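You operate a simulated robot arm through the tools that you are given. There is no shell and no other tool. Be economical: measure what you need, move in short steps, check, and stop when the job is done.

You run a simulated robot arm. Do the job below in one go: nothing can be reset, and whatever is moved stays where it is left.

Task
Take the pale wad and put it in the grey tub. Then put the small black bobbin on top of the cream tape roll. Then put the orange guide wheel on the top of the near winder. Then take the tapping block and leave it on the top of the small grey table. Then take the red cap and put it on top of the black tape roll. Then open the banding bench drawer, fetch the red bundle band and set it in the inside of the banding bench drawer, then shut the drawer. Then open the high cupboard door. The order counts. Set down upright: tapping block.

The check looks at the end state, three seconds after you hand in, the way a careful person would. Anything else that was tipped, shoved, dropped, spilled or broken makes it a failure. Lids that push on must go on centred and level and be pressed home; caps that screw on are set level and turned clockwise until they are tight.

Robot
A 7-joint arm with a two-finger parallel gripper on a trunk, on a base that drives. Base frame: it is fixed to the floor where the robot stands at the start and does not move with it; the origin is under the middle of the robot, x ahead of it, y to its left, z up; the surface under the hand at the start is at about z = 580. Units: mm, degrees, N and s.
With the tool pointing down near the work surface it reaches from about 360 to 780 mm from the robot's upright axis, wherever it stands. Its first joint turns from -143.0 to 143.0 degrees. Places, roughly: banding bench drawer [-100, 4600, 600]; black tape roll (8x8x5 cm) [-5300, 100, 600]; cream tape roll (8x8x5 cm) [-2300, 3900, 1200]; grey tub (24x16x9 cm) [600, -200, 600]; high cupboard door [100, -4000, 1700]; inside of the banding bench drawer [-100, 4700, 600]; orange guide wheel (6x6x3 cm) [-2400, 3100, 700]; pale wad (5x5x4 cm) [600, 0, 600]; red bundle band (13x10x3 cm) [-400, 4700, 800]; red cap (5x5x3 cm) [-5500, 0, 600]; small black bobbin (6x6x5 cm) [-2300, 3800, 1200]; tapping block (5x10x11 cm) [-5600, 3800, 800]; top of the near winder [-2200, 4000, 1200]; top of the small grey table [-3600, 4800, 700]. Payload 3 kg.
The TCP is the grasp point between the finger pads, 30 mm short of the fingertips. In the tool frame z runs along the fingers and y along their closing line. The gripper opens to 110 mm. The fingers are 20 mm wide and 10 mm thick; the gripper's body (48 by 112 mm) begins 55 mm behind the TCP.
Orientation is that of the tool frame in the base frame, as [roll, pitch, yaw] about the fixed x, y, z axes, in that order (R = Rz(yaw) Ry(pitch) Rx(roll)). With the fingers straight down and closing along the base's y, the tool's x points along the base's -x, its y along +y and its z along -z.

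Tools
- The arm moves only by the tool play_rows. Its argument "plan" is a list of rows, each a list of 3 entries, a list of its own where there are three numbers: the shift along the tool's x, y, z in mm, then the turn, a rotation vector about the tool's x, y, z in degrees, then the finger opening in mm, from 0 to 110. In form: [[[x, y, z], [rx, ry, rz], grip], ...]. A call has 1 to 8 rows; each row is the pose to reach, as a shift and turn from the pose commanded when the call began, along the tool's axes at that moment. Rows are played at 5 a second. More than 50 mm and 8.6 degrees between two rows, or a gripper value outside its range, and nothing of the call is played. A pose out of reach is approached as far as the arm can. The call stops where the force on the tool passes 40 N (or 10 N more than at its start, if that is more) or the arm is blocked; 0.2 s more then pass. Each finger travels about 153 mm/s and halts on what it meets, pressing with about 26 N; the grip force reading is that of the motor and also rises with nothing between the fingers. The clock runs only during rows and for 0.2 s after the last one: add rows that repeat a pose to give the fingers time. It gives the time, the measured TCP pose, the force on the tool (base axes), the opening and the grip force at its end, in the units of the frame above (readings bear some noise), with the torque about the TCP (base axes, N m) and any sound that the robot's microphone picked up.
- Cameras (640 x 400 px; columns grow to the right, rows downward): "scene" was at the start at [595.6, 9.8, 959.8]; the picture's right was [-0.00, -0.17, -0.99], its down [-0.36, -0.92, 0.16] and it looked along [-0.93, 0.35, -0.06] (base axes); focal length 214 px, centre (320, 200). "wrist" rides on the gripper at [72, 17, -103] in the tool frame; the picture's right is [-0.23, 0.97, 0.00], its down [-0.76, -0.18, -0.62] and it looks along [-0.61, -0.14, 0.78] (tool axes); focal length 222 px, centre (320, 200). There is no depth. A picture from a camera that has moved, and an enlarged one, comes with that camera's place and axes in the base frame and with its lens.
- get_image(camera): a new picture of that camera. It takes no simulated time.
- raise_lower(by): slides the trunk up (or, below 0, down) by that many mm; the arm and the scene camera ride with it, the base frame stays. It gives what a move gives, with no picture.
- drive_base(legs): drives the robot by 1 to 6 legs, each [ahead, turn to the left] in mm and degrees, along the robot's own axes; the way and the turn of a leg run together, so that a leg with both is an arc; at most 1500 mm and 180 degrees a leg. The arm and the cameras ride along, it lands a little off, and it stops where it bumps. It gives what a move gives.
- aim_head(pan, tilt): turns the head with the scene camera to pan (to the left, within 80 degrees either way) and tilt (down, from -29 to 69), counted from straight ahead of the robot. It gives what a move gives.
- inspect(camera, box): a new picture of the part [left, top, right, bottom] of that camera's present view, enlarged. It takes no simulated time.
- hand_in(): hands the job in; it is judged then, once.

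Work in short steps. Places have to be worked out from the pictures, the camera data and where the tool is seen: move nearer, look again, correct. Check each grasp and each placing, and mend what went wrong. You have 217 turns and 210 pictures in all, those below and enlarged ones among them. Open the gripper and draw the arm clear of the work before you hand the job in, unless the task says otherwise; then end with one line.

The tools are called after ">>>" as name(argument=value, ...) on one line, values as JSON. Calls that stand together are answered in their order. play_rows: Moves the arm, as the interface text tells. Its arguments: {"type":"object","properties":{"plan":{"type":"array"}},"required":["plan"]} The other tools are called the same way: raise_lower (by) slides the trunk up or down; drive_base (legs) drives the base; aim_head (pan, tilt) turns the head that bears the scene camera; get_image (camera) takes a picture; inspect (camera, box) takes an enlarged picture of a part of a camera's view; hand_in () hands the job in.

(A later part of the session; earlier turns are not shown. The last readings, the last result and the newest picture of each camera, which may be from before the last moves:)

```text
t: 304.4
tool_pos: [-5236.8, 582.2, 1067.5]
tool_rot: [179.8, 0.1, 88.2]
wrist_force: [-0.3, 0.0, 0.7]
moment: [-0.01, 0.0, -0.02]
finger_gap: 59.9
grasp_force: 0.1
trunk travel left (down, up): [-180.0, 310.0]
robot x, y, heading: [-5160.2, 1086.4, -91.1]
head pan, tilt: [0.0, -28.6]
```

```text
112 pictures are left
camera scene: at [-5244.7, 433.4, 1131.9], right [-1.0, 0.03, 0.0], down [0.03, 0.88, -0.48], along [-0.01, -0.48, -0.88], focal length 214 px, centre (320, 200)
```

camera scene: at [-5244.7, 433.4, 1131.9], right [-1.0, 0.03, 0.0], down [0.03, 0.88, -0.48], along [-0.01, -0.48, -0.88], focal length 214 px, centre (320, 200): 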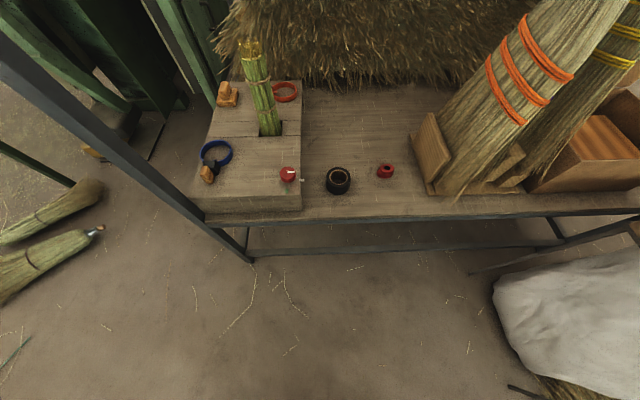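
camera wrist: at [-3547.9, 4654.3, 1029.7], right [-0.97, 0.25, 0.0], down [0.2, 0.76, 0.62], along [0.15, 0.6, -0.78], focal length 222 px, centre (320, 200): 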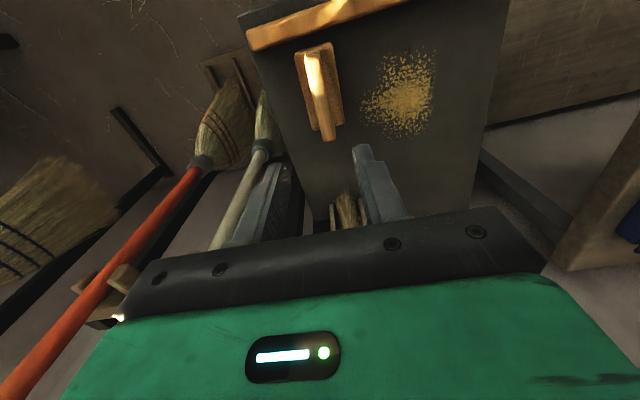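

>>> inspect(camera="scene", box=[260, 130, 440, 230])

```text
3.56 times, centred on (350, 180) of scene
camera zoom: at [-5244.7, 433.4, 1131.9], right [-1.0, 0.03, 0.0], down [0.03, 0.88, -0.48], along [-0.01, -0.48, -0.88], focal length 763 px, centre (213, 271)
```

zoom: 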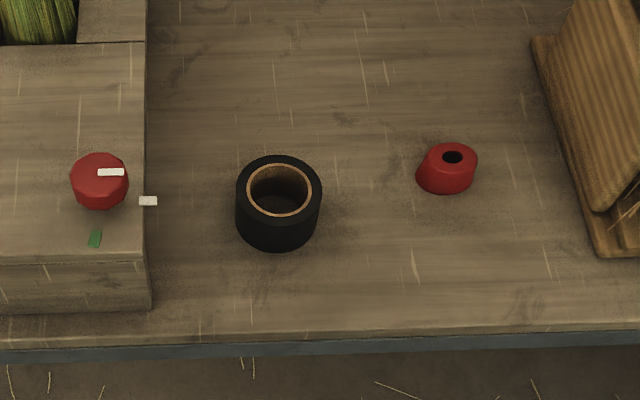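

Red cap (conical, with hole) ≈(−5457, 55); black roll ≈(−5306, 100). Drive ahead 380.

>>> drive_base(legs=[[380, 0]])

>>> aim_head(pan=0, tilt=10)

>>> get_image(camera="scene")

>>> get_image(camera="wrist")

```text
t: 306.8
tool_pos: [-5249.8, 200.2, 1067.7]
tool_rot: [179.8, 0.1, 87.9]
wrist_force: [0.6, 0.0, -0.6]
moment: [-0.02, -0.01, 0.03]
finger_gap: 60.0
grasp_force: 0.1
trunk travel left (down, up): [-180.0, 310.0]
robot x, y, heading: [-5178.6, 706.8, -91.5]
head pan, tilt: [0.0, -28.6]
```

```text
t: 307.9
tool_pos: [-5249.3, 201.3, 1069.4]
tool_rot: [179.8, 0.0, 88.0]
wrist_force: [0.3, -0.6, 0.6]
moment: [0.01, 0.02, 0.02]
finger_gap: 60.1
grasp_force: 0.0
trunk travel left (down, up): [-180.0, 310.0]
robot x, y, heading: [-5167.9, 706.6, -91.9]
head pan, tilt: [0.0, 10.0]
```

```text
110 pictures are left
camera scene: at [-5256.5, 107.6, 1107.0], right [-1.0, 0.04, 0.0], down [0.04, 0.98, 0.17], along [0.01, 0.17, -0.99], focal length 214 px, centre (320, 200)
```

scene: 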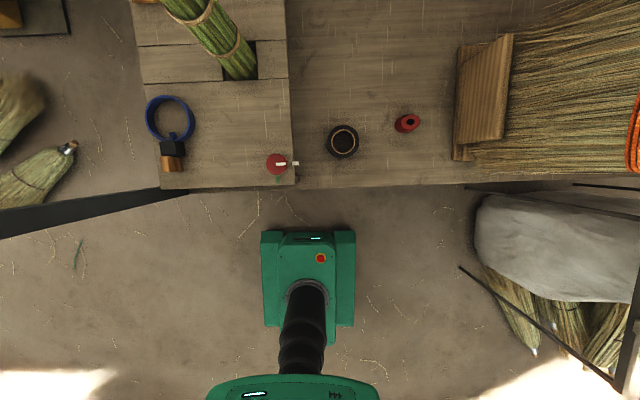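

```text
109 pictures are left
camera wrist: at [-5231.3, 271.9, 1171.9], right [0.96, -0.26, 0.0], down [-0.21, -0.75, 0.62], along [-0.16, -0.6, -0.78], focal length 222 px, centre (320, 200)
```

wrist: 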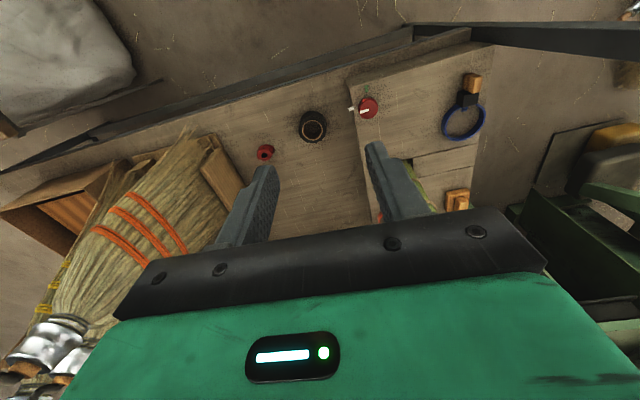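

I drive 100 mm closer for reach, then bring the hand over the cap.

>>> drive_base(legs=[[100, 0]])

>>> play_rows(plan=[[[15, 42, 0], [0, 0, 0], 90], [[25, 84, 15], [0, 0, 0], 90], [[25, 126, 35], [0, 0, 0], 90], [[30, 168, 55], [0, 0, 0], 90], [[35, 200, 80], [0, 0, 0], 90], [[40, 205, 125], [0, 0, 0], 90], [[45, 205, 170], [0, 0, 0], 90], [[50, 205, 215], [0, 0, 0], 90]])

>>> get_image(camera="scene")

>>> get_image(camera="wrist")

```text
t: 309.0
tool_pos: [-5252.6, 101.3, 1069.8]
tool_rot: [179.8, 0.1, 87.9]
wrist_force: [0.2, 0.1, -0.1]
moment: [0.02, 0.03, 0.01]
finger_gap: 60.2
grasp_force: 0.0
trunk travel left (down, up): [-180.0, 310.0]
robot x, y, heading: [-5175.5, 607.2, -91.8]
head pan, tilt: [0.0, 10.0]
```

```text
t: 310.8
tool_pos: [-5044.4, 142.1, 854.7]
tool_rot: [179.8, 0.1, 88.0]
wrist_force: [0.0, 1.2, 0.0]
moment: [-0.03, -0.01, -0.01]
finger_gap: 90.1
grasp_force: 0.1
trunk travel left (down, up): [-180.0, 310.0]
robot x, y, heading: [-5172.7, 604.2, -91.7]
head pan, tilt: [0.0, 10.0]
```

```text
108 pictures are left
camera scene: at [-5051.9, 50.7, 891.5], right [-1.0, 0.04, 0.0], down [0.04, 0.98, 0.17], along [0.01, 0.17, -0.99], focal length 214 px, centre (320, 200)
```

scene: 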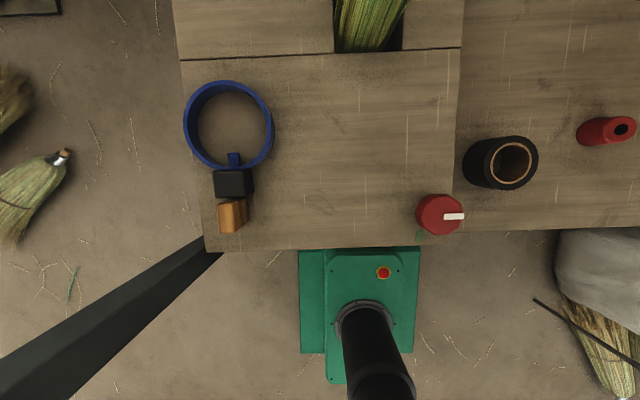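

```text
107 pictures are left
camera wrist: at [-5026.6, 214.9, 956.5], right [0.96, -0.26, 0.0], down [-0.21, -0.75, 0.62], along [-0.16, -0.6, -0.78], focal length 222 px, centre (320, 200)
```

wrist: 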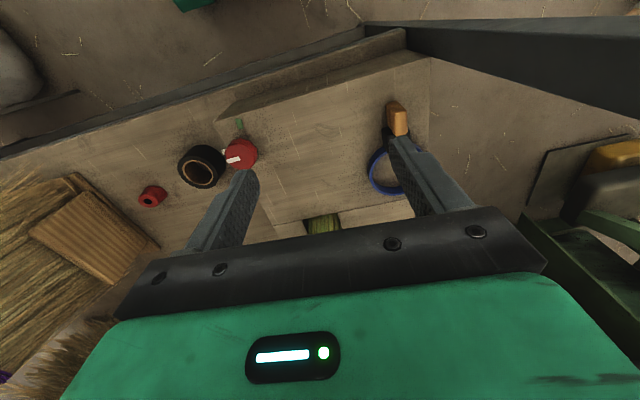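

I moved the wrong way along y; nothing was near. Now shifting toward −x over the cap.

>>> play_rows(plan=[[[0, -48, 0], [0, 0, 0], 90], [[0, -96, 0], [0, 0, 0], 90], [[0, -144, 0], [0, 0, 0], 90], [[-10, -190, 0], [0, 0, 0], 90], [[-25, -236, 0], [0, 0, 0], 90], [[-40, -282, 0], [0, 0, 0], 90], [[-55, -328, 0], [0, 0, 0], 90], [[-70, -374, 0], [0, 0, 0], 90]])

>>> get_image(camera="scene")

>>> get_image(camera="wrist")

```text
t: 312.6
tool_pos: [-5421.2, 86.8, 852.7]
tool_rot: [180.0, 0.2, 87.9]
wrist_force: [0.5, 0.3, 0.5]
moment: [-0.07, 0.03, 0.04]
finger_gap: 90.1
grasp_force: 0.0
trunk travel left (down, up): [-180.0, 310.0]
robot x, y, heading: [-5173.1, 605.6, -91.7]
head pan, tilt: [0.0, 10.0]
```

```text
106 pictures are left
camera scene: at [-5428.0, -5.2, 890.8], right [-1.0, 0.04, 0.0], down [0.04, 0.98, 0.17], along [0.01, 0.17, -0.99], focal length 214 px, centre (320, 200)
```

scene: 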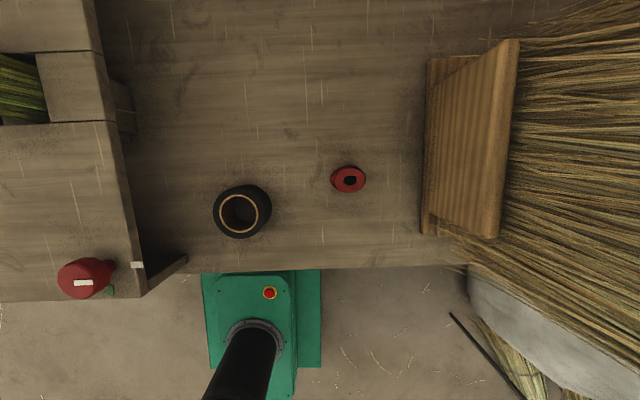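

```text
105 pictures are left
camera wrist: at [-5402.8, 159.2, 955.5], right [0.96, -0.26, 0.0], down [-0.21, -0.75, 0.63], along [-0.16, -0.6, -0.78], focal length 222 px, centre (320, 200)
```

wrist: 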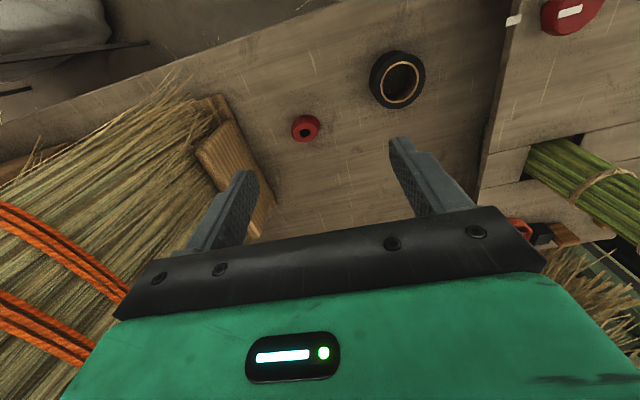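

Cap ≈(−5466, 23), top z≈570. Move over and down to TCP z≈690 and look.

>>> aim_head(pan=0, tilt=35)

>>> play_rows(plan=[[[-32, -21, 20], [0, 0, 0], 90], [[-64.6, -42.8, 45], [0, 0, 0], 90], [[-64.6, -42.8, 90], [0, 0, 0], 90], [[-64.6, -42.8, 130], [0, 0, 0], 90], [[-64.6, -42.8, 165], [0, 0, 0], 90], [[-64.6, -42.8, 165], [0, 0, 0], 90]])

>>> get_image(camera="scene")

>>> get_image(camera="wrist")

```text
t: 313.5
tool_pos: [-5420.6, 87.4, 852.2]
tool_rot: [179.8, 0.0, 87.9]
wrist_force: [0.0, -0.7, -0.3]
moment: [0.0, -0.01, -0.01]
finger_gap: 89.9
grasp_force: 0.0
trunk travel left (down, up): [-180.0, 310.0]
robot x, y, heading: [-5173.7, 602.8, -91.6]
head pan, tilt: [0.0, 35.0]
```

```text
t: 314.9
tool_pos: [-5465.1, 24.0, 688.0]
tool_rot: [179.8, 0.2, 88.0]
wrist_force: [-0.4, -0.3, -0.1]
moment: [-0.01, -0.01, 0.01]
finger_gap: 90.0
grasp_force: 0.1
trunk travel left (down, up): [-180.0, 310.0]
robot x, y, heading: [-5169.9, 606.3, -91.6]
head pan, tilt: [0.0, 35.0]
```

```text
104 pictures are left
camera scene: at [-5470.5, -28.2, 729.9], right [-1.0, 0.04, 0.0], down [0.03, 0.82, 0.57], along [0.02, 0.57, -0.82], focal length 214 px, centre (320, 200)
```

scene: 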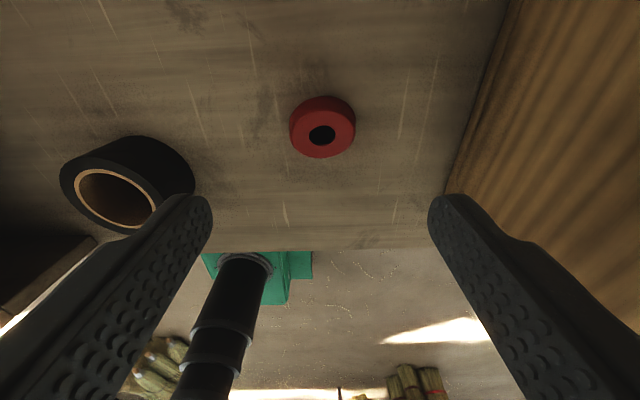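

```text
103 pictures are left
camera wrist: at [-5446.7, 95.9, 790.0], right [0.96, -0.26, 0.0], down [-0.21, -0.75, 0.62], along [-0.16, -0.6, -0.78], focal length 222 px, centre (320, 200)
```

wrist: 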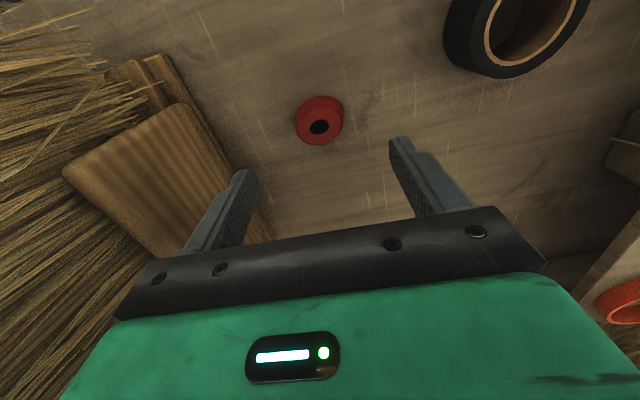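

Cap centre ≈(−5468, 20), top z≈577. Descend to tip z≈560 and close.

>>> play_rows(plan=[[[-4, -3.4, 40], [0, 0, 0], 90], [[-4, -3.4, 75], [0, 0, 0], 90], [[-4, -3.4, 98], [0, 0, 0], 90], [[-4, -3.4, 98], [0, 0, 0], 90]])

>>> get_image(camera="scene")

```text
t: 315.9
tool_pos: [-5468.2, 18.0, 590.7]
tool_rot: [179.7, 0.1, 87.9]
wrist_force: [-0.9, -0.4, 1.2]
moment: [0.02, -0.01, 0.04]
finger_gap: 89.7
grasp_force: 0.0
trunk travel left (down, up): [-180.0, 310.0]
robot x, y, heading: [-5171.1, 602.7, -91.5]
head pan, tilt: [0.0, 35.0]
```

```text
102 pictures are left
camera scene: at [-5474.0, -33.6, 633.0], right [-1.0, 0.04, 0.0], down [0.03, 0.82, 0.57], along [0.02, 0.57, -0.82], focal length 214 px, centre (320, 200)
```

scene: 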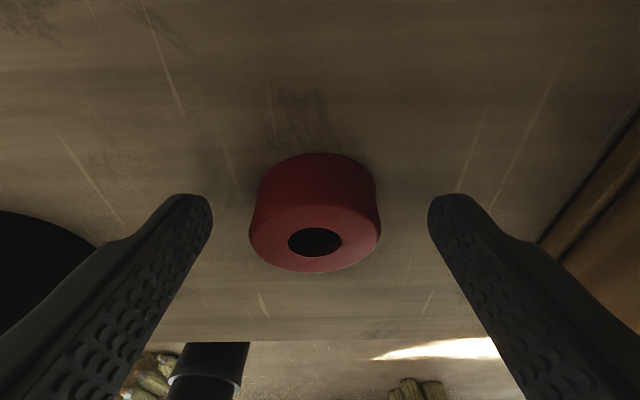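

Aligned. Close.

>>> play_rows(plan=[[[-1, 0, 2], [0, 0, 0], 65], [[-1, 0, 2], [0, 0, 0], 45], [[-1, 0, 2], [0, 0, 0], 36], [[-1, 0, 2], [0, 0, 0], 36]])

>>> get_image(camera="scene")

```text
t: 316.9
tool_pos: [-5468.9, 18.4, 589.1]
tool_rot: [179.8, 0.1, 87.9]
wrist_force: [0.1, 0.2, 0.3]
moment: [0.03, 0.0, -0.02]
finger_gap: 48.2
grasp_force: 26.0
trunk travel left (down, up): [-180.0, 310.0]
robot x, y, heading: [-5171.3, 606.6, -91.9]
head pan, tilt: [0.0, 35.0]
```

```text
101 pictures are left
camera scene: at [-5473.9, -34.0, 631.3], right [-1.0, 0.04, 0.0], down [0.03, 0.82, 0.57], along [0.02, 0.57, -0.82], focal length 214 px, centre (320, 200)
```

scene: 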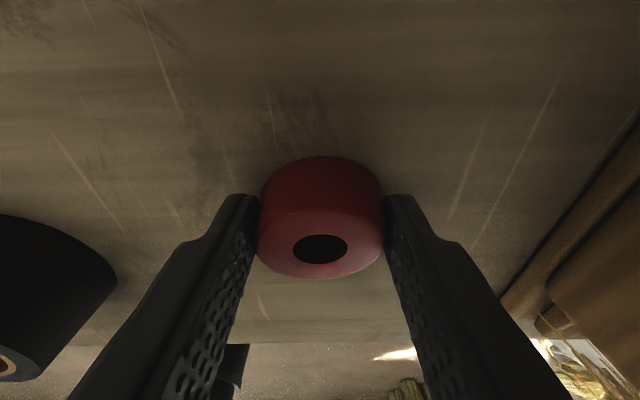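

Gripped (48 mm). Lift 110 and look down at the roll.

>>> play_rows(plan=[[[0, 0, -45], [0, 0, 0], 34], [[0, 0, -90], [0, 0, 0], 34], [[0, 40, -110], [0, 0, 0], 34], [[20, 85, -115], [0, 0, 0], 34], [[30, 110, -115], [0, 0, 0], 34]])

>>> aim_head(pan=0, tilt=10)

>>> inspect(camera="scene", box=[160, 100, 480, 300])

>>> get_image(camera="wrist")

```text
t: 318.1
tool_pos: [-5356.3, 47.3, 705.8]
tool_rot: [179.8, 0.0, 87.9]
wrist_force: [-0.2, -0.7, -0.6]
moment: [-0.03, -0.05, 0.01]
finger_gap: 48.0
grasp_force: 26.1
trunk travel left (down, up): [-180.0, 310.0]
robot x, y, heading: [-5173.2, 607.6, -91.9]
head pan, tilt: [0.0, 35.0]
```

```text
t: 319.0
tool_pos: [-5357.5, 46.8, 704.9]
tool_rot: [179.8, 0.1, 87.8]
wrist_force: [-1.0, -0.6, -1.0]
moment: [-0.04, 0.01, -0.01]
finger_gap: 47.5
grasp_force: 25.9
trunk travel left (down, up): [-180.0, 310.0]
robot x, y, heading: [-5172.9, 606.1, -91.5]
head pan, tilt: [0.0, 10.0]
```

```text
2.00 times, centred on (320, 200) of scene
camera zoom: at [-5364.2, -46.4, 742.7], right [-1.0, 0.04, 0.0], down [0.04, 0.98, 0.17], along [0.01, 0.17, -0.98], focal length 429 px, centre (320, 200)
```

zoom: 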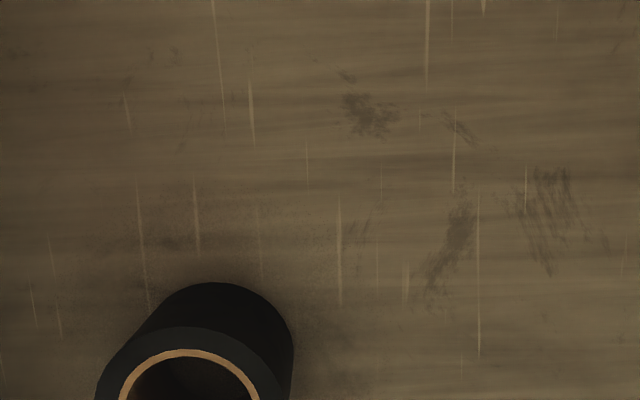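

```text
99 pictures are left
camera wrist: at [-5339.0, 117.8, 807.7], right [0.96, -0.26, 0.0], down [-0.21, -0.75, 0.62], along [-0.16, -0.6, -0.78], focal length 222 px, centre (320, 200)
```

wrist: 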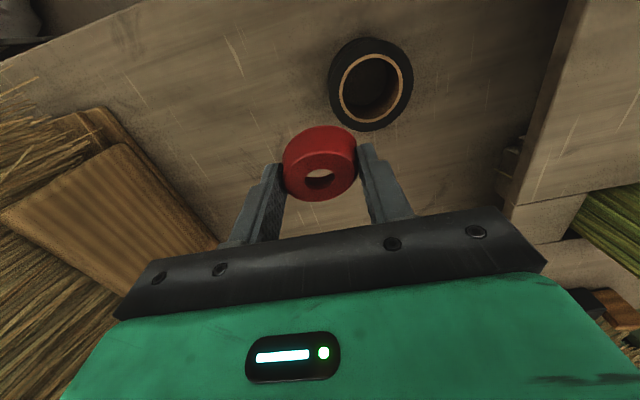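

>>> aim_head(pan=0, tilt=28)

>>> get_image(camera="scene")

>>> inspect(camera="wrist", box=[260, 20, 440, 220])

```text
t: 319.8
tool_pos: [-5356.9, 46.3, 704.2]
tool_rot: [179.9, 0.1, 88.0]
wrist_force: [0.4, 0.4, -0.2]
moment: [0.01, -0.04, 0.03]
finger_gap: 47.8
grasp_force: 25.5
trunk travel left (down, up): [-180.0, 310.0]
robot x, y, heading: [-5174.7, 605.7, -91.7]
head pan, tilt: [0.0, 28.0]
```

```text
98 pictures are left
camera scene: at [-5363.1, -17.4, 744.4], right [-1.0, 0.04, 0.0], down [0.03, 0.88, 0.47], along [0.02, 0.47, -0.88], focal length 214 px, centre (320, 200)
```

scene: 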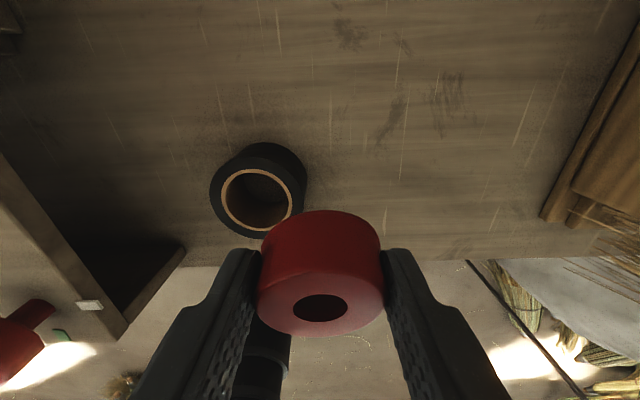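

```text
2.00 times, centred on (350, 120) of wrist
camera zoom: at [-5339.0, 117.8, 807.7], right [0.96, -0.26, 0.0], down [-0.21, -0.75, 0.62], along [-0.16, -0.6, -0.78], focal length 444 px, centre (260, 360)
```

zoom: 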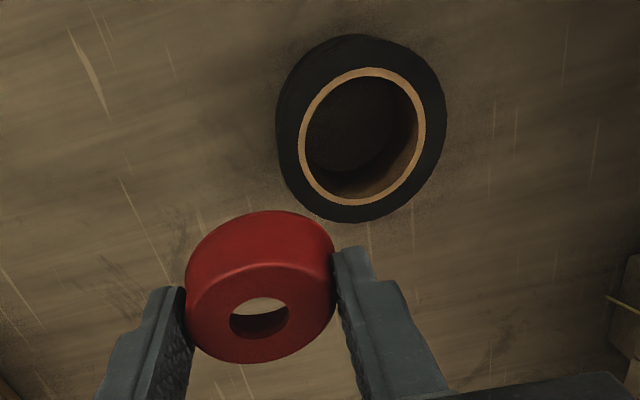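

Roll top ≈(−5307, 62, 592), bore ≈53 mm — wider than the 48 mm cap, so it must be seated on the rim, ~22 mm off-centre (toward +y). Moving there, tip just above.

>>> play_rows(plan=[[[18, 24, 0], [0, 0, 0], 34], [[35.7, 48.2, 10], [0, 0, 0], 34], [[35.7, 48.2, 40], [0, 0, 0], 34], [[35.7, 48.2, 58], [0, 0, 0], 34], [[35.7, 48.2, 58], [0, 0, 0], 34]])

>>> inspect(camera="wrist", box=[240, 60, 420, 240])

>>> get_image(camera="scene")

```text
t: 321.0
tool_pos: [-5308.9, 79.5, 646.7]
tool_rot: [179.8, 0.2, 87.9]
wrist_force: [0.6, 0.2, 0.5]
moment: [0.01, 0.03, -0.03]
finger_gap: 47.7
grasp_force: 26.5
trunk travel left (down, up): [-180.0, 310.0]
robot x, y, heading: [-5173.8, 601.2, -91.9]
head pan, tilt: [0.0, 28.0]
```

```text
2.22 times, centred on (330, 150) of wrist
camera zoom: at [-5290.8, 151.3, 748.6], right [0.96, -0.26, 0.0], down [-0.21, -0.75, 0.62], along [-0.16, -0.6, -0.78], focal length 494 px, centre (298, 311)
```

zoom: 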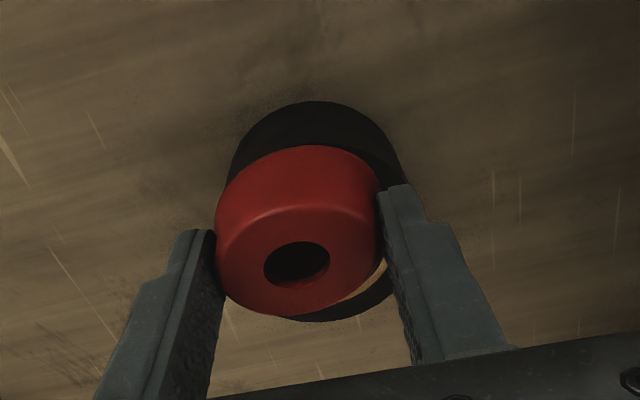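

```text
95 pictures are left
camera scene: at [-5314.9, 16.1, 685.4], right [-1.0, 0.04, 0.0], down [0.03, 0.88, 0.47], along [0.02, 0.47, -0.88], focal length 214 px, centre (320, 200)
```

scene: 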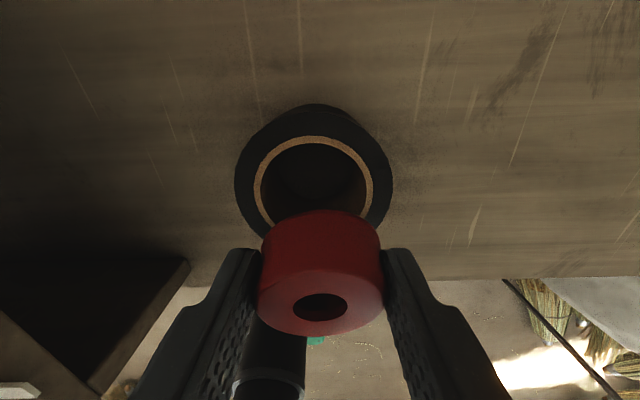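

Offset currently ≈25 mm in +y and 3 mm in x; I trim by 3 mm each and descend gently.

>>> play_rows(plan=[[[-2.9, 3.1, 0], [0, 0, 0], 34], [[-2.9, 3.1, 6], [0, 0, 0], 34], [[-2.9, 3.1, 9], [0, 0, 0], 34], [[-2.9, 3.1, 11], [0, 0, 0], 34]])

```text
t: 322.0
tool_pos: [-5305.9, 76.5, 634.9]
tool_rot: [179.8, 0.1, 87.9]
wrist_force: [0.2, 0.9, 0.0]
moment: [-0.01, -0.01, 0.03]
finger_gap: 48.1
grasp_force: 26.3
trunk travel left (down, up): [-180.0, 310.0]
robot x, y, heading: [-5175.8, 602.7, -91.8]
head pan, tilt: [0.0, 28.0]
```

>>> play_rows(plan=[[[0, 0, 1.5], [0, 0, 0], 34], [[0, 0, 3], [0, 0, 0], 34], [[0, 0, 4.5], [0, 0, 0], 34]])

>>> get_image(camera="scene")

```text
t: 322.8
tool_pos: [-5306.0, 76.7, 632.5]
tool_rot: [179.9, 0.2, 87.8]
wrist_force: [0.0, 5.1, 17.2]
moment: [0.05, 0.2, -0.13]
finger_gap: 47.6
grasp_force: 25.9
trunk travel left (down, up): [-180.0, 310.0]
robot x, y, heading: [-5175.2, 605.5, -91.5]
head pan, tilt: [0.0, 28.0]
```

```text
94 pictures are left
camera scene: at [-5312.2, 12.8, 671.9], right [-1.0, 0.04, 0.0], down [0.03, 0.88, 0.47], along [0.02, 0.47, -0.88], focal length 214 px, centre (320, 200)
```

scene: 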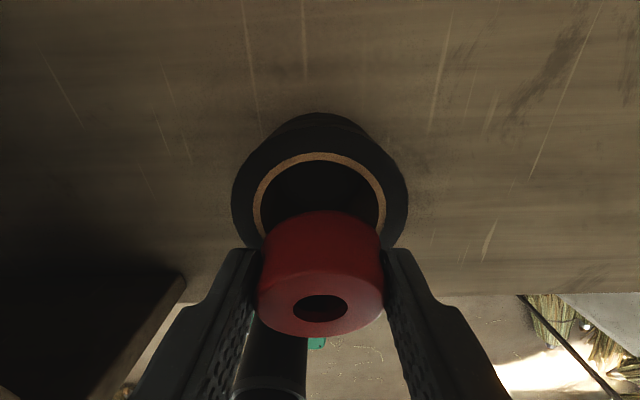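

Contact; cap overhangs the bore edge as planned (offset ≈21 mm). Ease, open slowly, and rise.

>>> play_rows(plan=[[[0, 0, -1.5], [0, 0, 0], 44], [[0, 0, -1.5], [0, 0, 0], 52], [[0, 0, -1.5], [0, 0, 0], 64], [[0, 0, -1.5], [0, 0, 0], 76], [[0, 0, -1.5], [0, 0, 0], 76], [[0, 0, -40], [0, 0, 0], 76], [[0, 0, -85], [0, 0, 0], 76]])

>>> get_image(camera="scene")

>>> get_image(camera="wrist")

```text
t: 324.4
tool_pos: [-5305.5, 74.2, 715.9]
tool_rot: [179.8, 0.0, 87.9]
wrist_force: [0.5, 0.0, -0.8]
moment: [0.04, -0.01, 0.04]
finger_gap: 75.8
grasp_force: 0.1
trunk travel left (down, up): [-180.0, 310.0]
robot x, y, heading: [-5173.2, 603.1, -91.6]
head pan, tilt: [0.0, 28.0]
```

```text
93 pictures are left
camera scene: at [-5311.6, 11.0, 754.6], right [-1.0, 0.04, 0.0], down [0.03, 0.88, 0.47], along [0.02, 0.47, -0.88], focal length 214 px, centre (320, 200)
```

scene: 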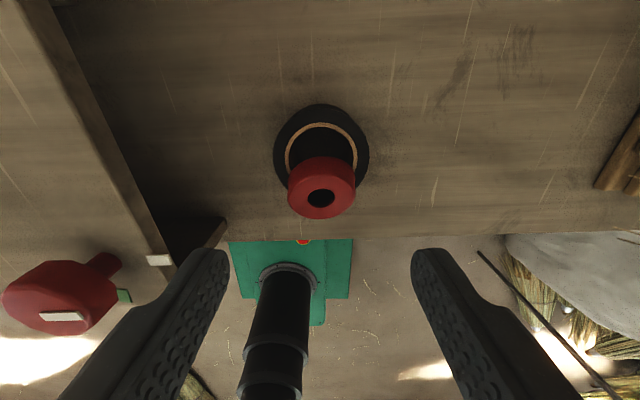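

```text
92 pictures are left
camera wrist: at [-5287.5, 146.0, 818.2], right [0.96, -0.26, 0.0], down [-0.21, -0.75, 0.62], along [-0.16, -0.6, -0.78], focal length 222 px, centre (320, 200)
```

wrist: 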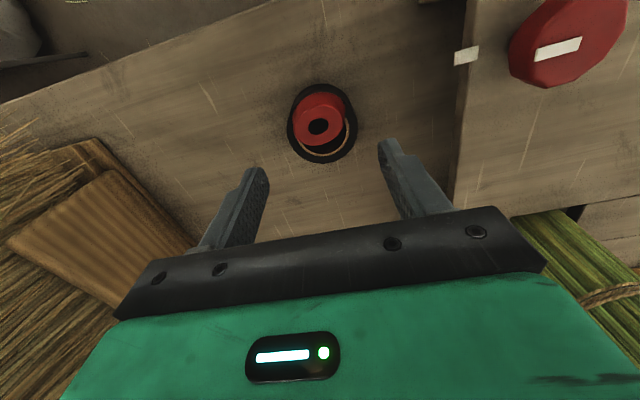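

Cap sits level on the roll. Next, the banding bench. I raise and centre the hand, then back off and go east.

>>> play_rows(plan=[[[5, 10, -46], [0, 0, 0], 70], [[10, 20, -92], [0, 0, 0], 70], [[15, 30, -138], [0, 0, 0], 70], [[20, 40, -184], [0, 0, 0], 70], [[25, 50, -230], [0, 0, 0], 70], [[30, 60, -276], [0, 0, 0], 70], [[35, 75, -320], [0, 0, 0], 70], [[45, 95, -350], [0, 0, 0], 70]])

>>> drive_base(legs=[[-550, 0], [0, 45], [0, 46]])

>>> aim_head(pan=0, tilt=-29)

>>> get_image(camera="scene")

```text
t: 326.2
tool_pos: [-5211.6, 117.1, 1067.9]
tool_rot: [179.8, 0.1, 87.9]
wrist_force: [-0.1, -1.1, -0.7]
moment: [0.03, 0.01, 0.0]
finger_gap: 69.9
grasp_force: 0.0
trunk travel left (down, up): [-180.0, 310.0]
robot x, y, heading: [-5173.4, 611.4, -91.6]
head pan, tilt: [0.0, 28.0]
```

```text
t: 333.7
tool_pos: [-4669.2, 1141.9, 1067.4]
tool_rot: [179.8, 0.2, -179.6]
wrist_force: [0.3, 1.0, 0.1]
moment: [0.03, -0.07, -0.01]
finger_gap: 70.0
grasp_force: 0.1
trunk travel left (down, up): [-180.0, 310.0]
robot x, y, heading: [-5157.7, 1098.6, 0.5]
head pan, tilt: [0.0, 28.0]
```

```text
t: 334.9
tool_pos: [-4669.1, 1141.1, 1067.4]
tool_rot: [179.7, 0.1, -179.5]
wrist_force: [0.4, 0.4, -0.4]
moment: [0.03, -0.02, 0.01]
finger_gap: 70.2
grasp_force: 0.2
trunk travel left (down, up): [-180.0, 310.0]
robot x, y, heading: [-5157.2, 1098.1, 0.4]
head pan, tilt: [0.0, -28.6]
```

```text
91 pictures are left
camera scene: at [-4523.7, 1143.6, 1131.1], right [0.01, -1.0, 0.0], down [-0.88, -0.01, -0.48], along [0.48, 0.01, -0.88], focal length 214 px, centre (320, 200)
```

scene: 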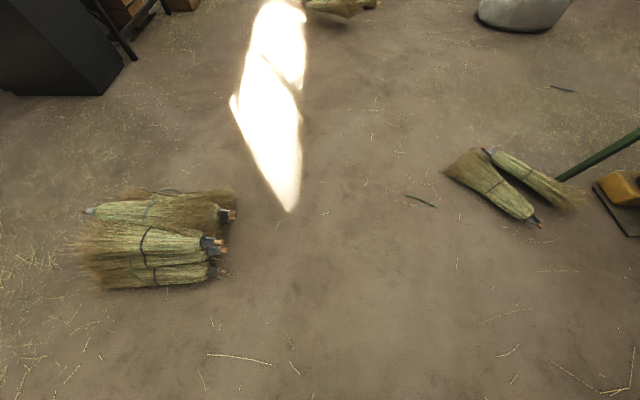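

Clear corridor east along y≈1100. Drive to x≈−3400, then diagonal to (−2440, 2200).

>>> drive_base(legs=[[900, 0], [850, 0], [0, 46], [750, 0], [750, 0], [0, -46]])

>>> get_image(camera="scene")

```text
t: 355.4
tool_pos: [-1885.5, 2225.5, 1067.1]
tool_rot: [179.8, 0.1, 179.6]
wrist_force: [-1.0, -0.4, -0.4]
moment: [-0.05, -0.01, 0.01]
finger_gap: 70.2
grasp_force: 0.0
trunk travel left (down, up): [-180.0, 310.0]
robot x, y, heading: [-2372.2, 2221.7, -0.4]
head pan, tilt: [0.0, -28.6]
```

```text
90 pictures are left
camera scene: at [-1739.2, 2225.8, 1130.9], right [-0.01, -1.0, 0.0], down [-0.88, 0.01, -0.48], along [0.48, 0.0, -0.88], focal length 214 px, centre (320, 200)
```

scene: 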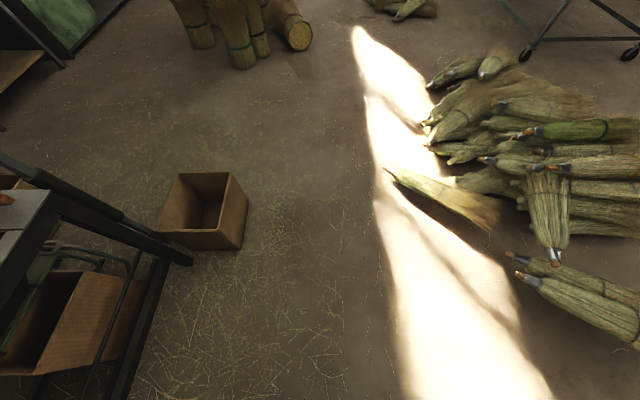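

Crate and straw leave room along y≈2220. Drive 1950 east, then turn north.

>>> drive_base(legs=[[1000, 0], [950, 0], [0, 45], [0, 45]])

>>> get_image(camera="scene")

```text
t: 369.4
tool_pos: [-433.3, 2701.7, 1067.1]
tool_rot: [179.8, 0.0, -89.5]
wrist_force: [0.0, -0.1, -1.3]
moment: [-0.04, 0.0, 0.03]
finger_gap: 70.0
grasp_force: 0.1
trunk travel left (down, up): [-180.0, 310.0]
robot x, y, heading: [-365.8, 2216.3, 89.5]
head pan, tilt: [0.0, -28.6]
```

```text
89 pictures are left
camera scene: at [-438.4, 2852.0, 1131.3], right [1.0, 0.01, 0.0], down [0.01, -0.88, -0.48], along [-0.01, 0.48, -0.88], focal length 214 px, centre (320, 200)
```

scene: 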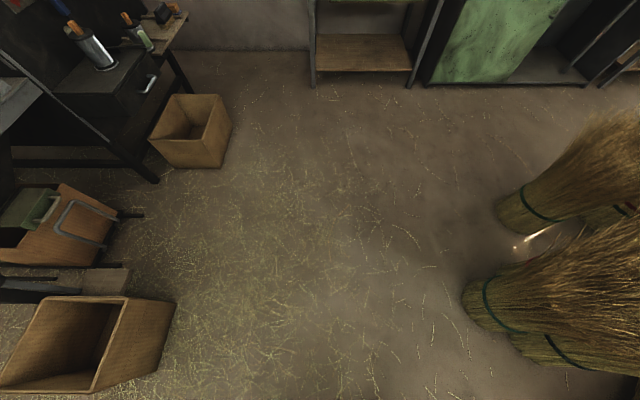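

The banding bench is ahead (x −530…300, front y≈4590). I sidestep ~320 mm right while advancing, then look.

>>> drive_base(legs=[[0, -25], [750, 0], [0, 25.5], [650, 0]])

>>> get_image(camera="scene")

```text
t: 379.3
tool_pos: [-167.6, 4041.7, 1067.8]
tool_rot: [179.7, 0.1, -87.1]
wrist_force: [0.0, 0.2, 0.3]
moment: [0.02, 0.02, -0.01]
finger_gap: 69.9
grasp_force: 0.1
trunk travel left (down, up): [-180.0, 310.0]
robot x, y, heading: [-78.9, 3558.3, 91.9]
head pan, tilt: [0.0, -28.6]
```

```text
88 pictures are left
camera scene: at [-175.9, 4192.8, 1132.1], right [1.0, 0.05, 0.0], down [0.04, -0.88, -0.48], along [-0.03, 0.48, -0.88], focal length 214 px, centre (320, 200)
```

scene: 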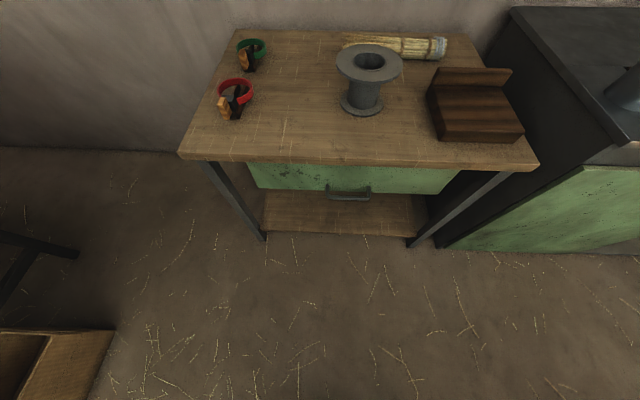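

>>> inspect(camera="scene", box=[240, 130, 480, 250])

>>> inspect(camera="scene", box=[180, 20, 420, 170])

```text
2.67 times, centred on (360, 190) of scene
camera zoom: at [-175.9, 4192.8, 1132.1], right [1.0, 0.05, 0.0], down [0.04, -0.88, -0.48], along [-0.03, 0.48, -0.88], focal length 572 px, centre (213, 227)
```

zoom: 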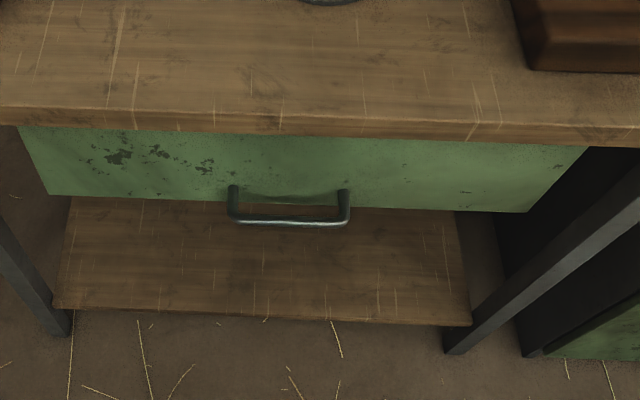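

```text
2.67 times, centred on (300, 95) of scene
camera zoom: at [-175.9, 4192.8, 1132.1], right [1.0, 0.05, 0.0], down [0.04, -0.88, -0.48], along [-0.03, 0.48, -0.88], focal length 572 px, centre (373, 480)
```

zoom: 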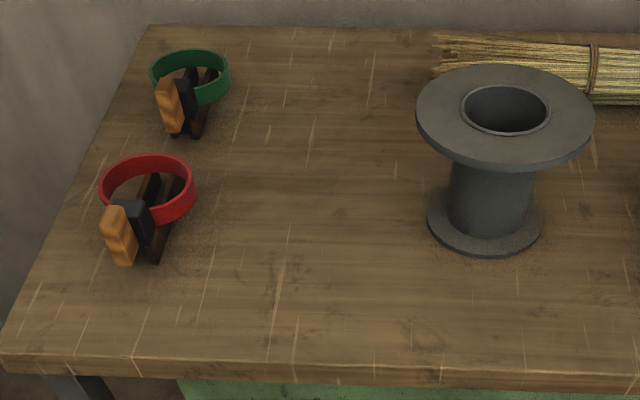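

>>> get_image(camera="wrist")

```text
85 pictures are left
camera wrist: at [-179.1, 3968.0, 1170.8], right [-0.98, 0.18, 0.0], down [0.14, 0.77, 0.62], along [0.11, 0.62, -0.78], focal length 222 px, centre (320, 200)
```

wrist: 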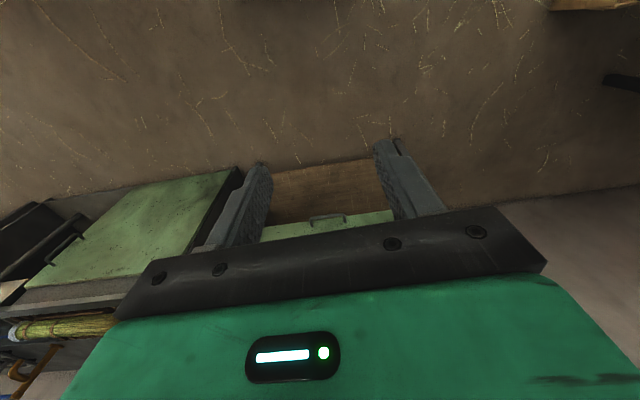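

Handle bar ≈(−113, 4478, 624), protruding ~38 mm, just under the table's edge. I'll drive ahead 300 and turn the hand so its closing line lies in the vertical fore-aft plane.

>>> drive_base(legs=[[300, 0]])

>>> play_rows(plan=[[[6, 0, 0], [0, 0, 8.5], 70], [[12, 0, 10], [0, 0, 17], 70], [[20, 0, 20], [0, 0, 25.5], 70], [[30, 0, 30], [0, 0, 34], 70], [[40, 0, 45], [0, 0, 42.5], 70], [[50, 0, 60], [0, 0, 51], 70], [[60, 0, 75], [0, 0, 59.5], 70], [[70, 0, 90], [0, 0, 68], 70]])

```text
t: 381.4
tool_pos: [-173.0, 4337.9, 1069.3]
tool_rot: [179.8, 0.1, -87.3]
wrist_force: [-0.6, -0.2, -0.7]
moment: [0.0, 0.03, 0.0]
finger_gap: 70.3
grasp_force: 0.0
trunk travel left (down, up): [-180.0, 310.0]
robot x, y, heading: [-93.6, 3850.1, 91.9]
head pan, tilt: [0.0, -28.6]
```

```text
t: 383.1
tool_pos: [-168.2, 4267.8, 979.9]
tool_rot: [179.6, -0.1, -155.5]
wrist_force: [-0.2, 0.3, -0.5]
moment: [0.0, 0.02, 0.03]
finger_gap: 69.8
grasp_force: 0.1
trunk travel left (down, up): [-180.0, 310.0]
robot x, y, heading: [-91.2, 3856.5, 91.5]
head pan, tilt: [0.0, -28.6]
```

>>> play_rows(plan=[[[0, 0, 0], [0, 0, 8.2], 80], [[0, 0, 0], [0, 0, 16.4], 80], [[0, 0, 0], [0, 0, 24.5], 80]])

>>> play_rows(plan=[[[0, 0, 0], [-8, 0, 0], 80], [[0, 0, 0], [-16, 0, 0], 80], [[0, 0, 0], [-24, 0, 0], 80], [[0, 0, 0], [-32, 0, 0], 80], [[0, 0, 0], [-40, 0, 0], 80], [[0, 0, 0], [-48, 0, 0], 80], [[0, 0, 0], [-56, 0, 0], 80], [[0, 0, 0], [-60, 0, 0], 80]])

>>> raise_lower(by=-175)

>>> get_image(camera="wrist")

```text
t: 383.9
tool_pos: [-168.2, 4268.0, 978.2]
tool_rot: [179.8, -0.2, -180.0]
wrist_force: [0.2, -0.6, 0.6]
moment: [0.0, -0.02, -0.01]
finger_gap: 80.2
grasp_force: 0.0
trunk travel left (down, up): [-180.0, 310.0]
robot x, y, heading: [-89.9, 3856.5, 91.7]
head pan, tilt: [0.0, -28.6]
```

```text
t: 385.8
tool_pos: [-199.1, 4329.0, 1048.3]
tool_rot: [122.7, 0.0, 179.7]
wrist_force: [0.2, -0.3, 0.3]
moment: [0.01, 0.01, 0.01]
finger_gap: 79.9
grasp_force: 0.1
out of reach, approached as far as the arm can: row 5, 6, 7, 8
trunk travel left (down, up): [-180.0, 310.0]
robot x, y, heading: [-90.5, 3857.1, 91.6]
head pan, tilt: [0.0, -28.6]
```

```text
t: 387.7
tool_pos: [-200.0, 4329.3, 873.4]
tool_rot: [122.9, 0.0, 179.7]
wrist_force: [-0.3, 0.9, 0.2]
moment: [-0.01, 0.01, 0.01]
finger_gap: 80.1
grasp_force: 0.0
trunk travel left (down, up): [-5.0, 485.0]
robot x, y, heading: [-90.4, 3855.5, 91.9]
head pan, tilt: [0.0, -28.6]
```

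```text
84 pictures are left
camera wrist: at [-273.0, 4250.6, 942.8], right [0.23, 0.53, 0.82], down [0.76, -0.62, 0.19], along [0.61, 0.58, -0.54], focal length 222 px, centre (320, 200)
```

wrist: 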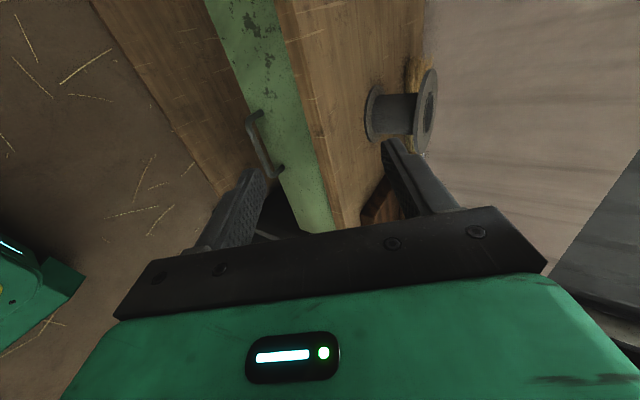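

Handle in view; bar ≈(−118, 4481, 624). Moving to 90 mm back along the tool axis.

>>> play_rows(plan=[[[-16, -25, 34], [0, 0, 0], 80], [[-33, -50, 68], [0, 0, 0], 80], [[-50, -76, 102], [0, 0, 0], 80], [[-67, -101, 137], [0, 0, 0], 80], [[-84, -126.7, 172], [0, 0, 0], 80], [[-84, -126.7, 172], [0, 0, 0], 80]])

>>> get_image(camera="wrist")

>>> aim_head(pan=0, tilt=30)

>>> get_image(camera="scene")

```text
t: 389.1
tool_pos: [-117.5, 4447.2, 687.9]
tool_rot: [122.8, -0.1, 179.6]
wrist_force: [-0.5, -0.4, -0.6]
moment: [0.01, 0.04, 0.04]
finger_gap: 80.0
grasp_force: 0.1
out of reach, approached as far as the arm can: row 1, 2, 3, 4, 5, 6
trunk travel left (down, up): [-5.0, 485.0]
robot x, y, heading: [-90.2, 3855.5, 91.6]
head pan, tilt: [0.0, -28.6]
```

```text
83 pictures are left
camera wrist: at [-191.6, 4368.5, 758.0], right [0.23, 0.53, 0.82], down [0.76, -0.62, 0.19], along [0.61, 0.58, -0.54], focal length 222 px, centre (320, 200)
```

wrist: 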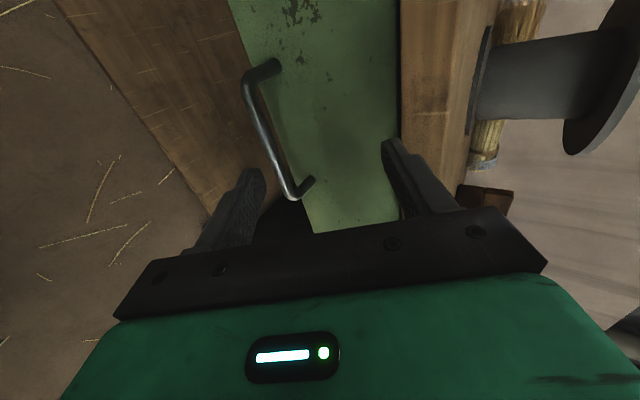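

```text
t: 390.4
tool_pos: [-118.4, 4444.9, 689.3]
tool_rot: [122.9, 0.0, 179.7]
wrist_force: [0.0, 0.5, 0.3]
moment: [0.01, -0.02, 0.0]
finger_gap: 79.9
grasp_force: 0.0
trunk travel left (down, up): [-5.0, 485.0]
robot x, y, heading: [-88.8, 3854.0, 91.7]
head pan, tilt: [0.0, 30.0]
```

```text
82 pictures are left
camera scene: at [-59.7, 4413.7, 710.6], right [0.0, -0.54, -0.84], down [-0.87, -0.41, 0.27], along [-0.5, 0.73, -0.47], focal length 214 px, centre (320, 200)
```

scene: 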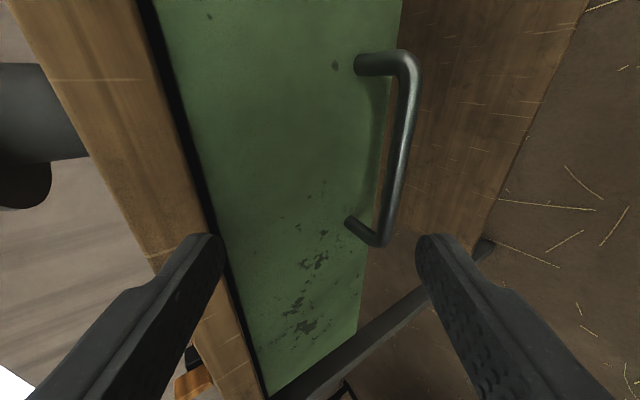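

Handle is better fixed now: bar ≈(−108, 4516, 573). Arm was limited at this short radius, so I back up 120 mm and re-aim.

>>> drive_base(legs=[[-120, 0]])

>>> play_rows(plan=[[[-5, -25, 10], [0, 0, 0], 80], [[-10, -50, 20], [0, 0, 0], 80], [[-10, -59, 50], [0, 0, 0], 80], [[-10, -59, 90], [0, 0, 0], 80], [[-10, -59, 120], [0, 0, 0], 80], [[-10, -59, 120], [0, 0, 0], 80]])

>>> get_image(camera="scene")

>>> get_image(camera="wrist")

```text
t: 391.6
tool_pos: [-113.0, 4324.8, 688.5]
tool_rot: [122.9, 0.0, 179.6]
wrist_force: [-0.1, 0.4, 0.3]
moment: [-0.04, 0.05, 0.0]
finger_gap: 80.1
grasp_force: 0.2
trunk travel left (down, up): [-5.0, 485.0]
robot x, y, heading: [-84.9, 3735.2, 91.7]
head pan, tilt: [0.0, 30.0]
```

```text
t: 393.0
tool_pos: [-102.3, 4393.4, 573.5]
tool_rot: [122.8, 0.0, 179.7]
wrist_force: [-0.2, 0.1, -0.4]
moment: [-0.01, 0.01, -0.01]
finger_gap: 79.7
grasp_force: 0.1
out of reach, approached as far as the arm can: row 1, 2
trunk travel left (down, up): [-5.0, 485.0]
robot x, y, heading: [-88.1, 3730.8, 91.6]
head pan, tilt: [0.0, 30.0]
```

```text
81 pictures are left
camera scene: at [-44.6, 4361.5, 595.8], right [0.0, -0.54, -0.84], down [-0.87, -0.41, 0.27], along [-0.5, 0.73, -0.47], focal length 214 px, centre (320, 200)
```

scene: 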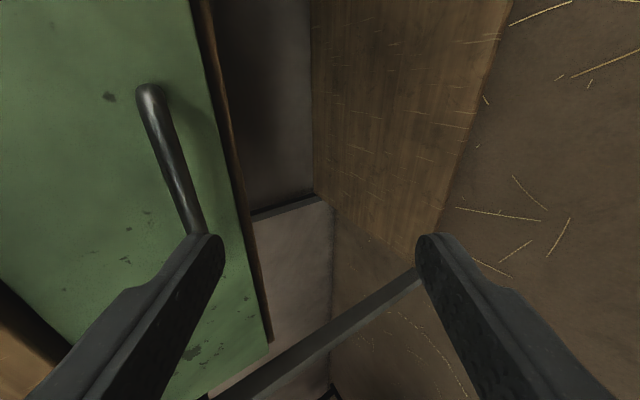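

```text
80 pictures are left
camera wrist: at [-176.6, 4316.3, 643.5], right [0.23, 0.53, 0.82], down [0.76, -0.62, 0.19], along [0.61, 0.58, -0.54], focal length 222 px, centre (320, 200)
```

wrist: 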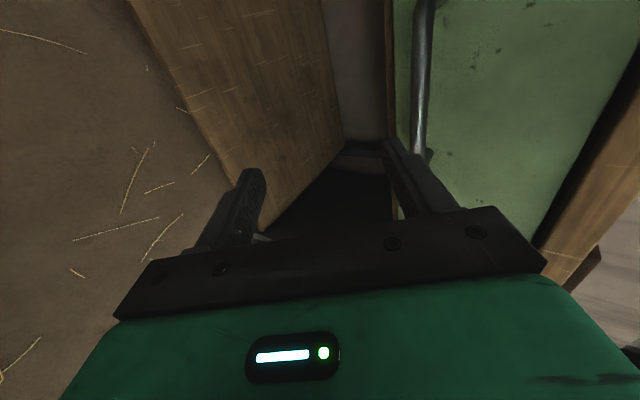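

Recomputing with the bar's corners gives bar centre ≈(−108, 4498, 603). I shift up along the tool's y by 82 and check.

>>> play_rows(plan=[[[2, 41, -10], [0, 0, 0], 80], [[6, 82, -10], [0, 0, 0], 80], [[6, 82, 0], [0, 0, 0], 80]])

>>> get_image(camera="scene")

>>> get_image(camera="wrist")

```text
t: 393.8
tool_pos: [-109.2, 4438.9, 642.1]
tool_rot: [122.9, -0.1, 179.6]
wrist_force: [-0.5, 0.6, 0.5]
moment: [0.02, -0.01, -0.02]
finger_gap: 80.3
grasp_force: 0.0
trunk travel left (down, up): [-5.0, 485.0]
robot x, y, heading: [-84.4, 3735.1, 91.8]
head pan, tilt: [0.0, 30.0]
```

```text
79 pictures are left
camera scene: at [-50.4, 4405.7, 664.3], right [0.0, -0.54, -0.84], down [-0.87, -0.41, 0.27], along [-0.5, 0.73, -0.47], focal length 214 px, centre (320, 200)
```

scene: 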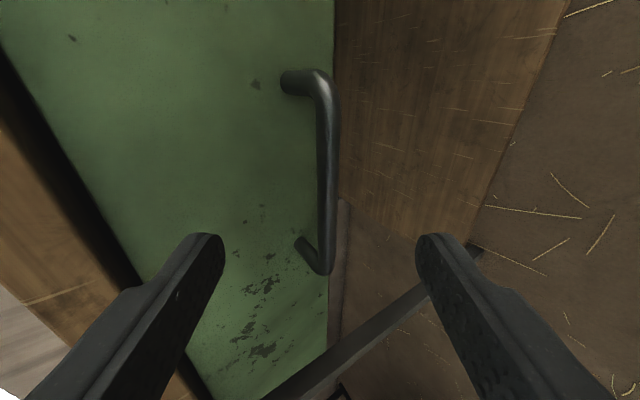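

```text
78 pictures are left
camera wrist: at [-182.4, 4360.5, 712.0], right [0.23, 0.53, 0.82], down [0.76, -0.62, 0.19], along [0.61, 0.58, -0.54], focal length 222 px, centre (320, 200)
```

wrist: 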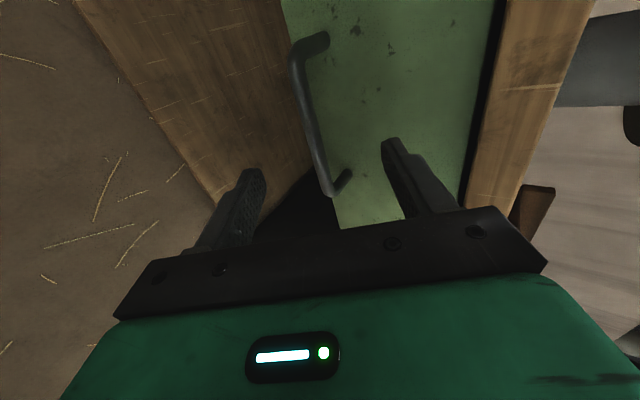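

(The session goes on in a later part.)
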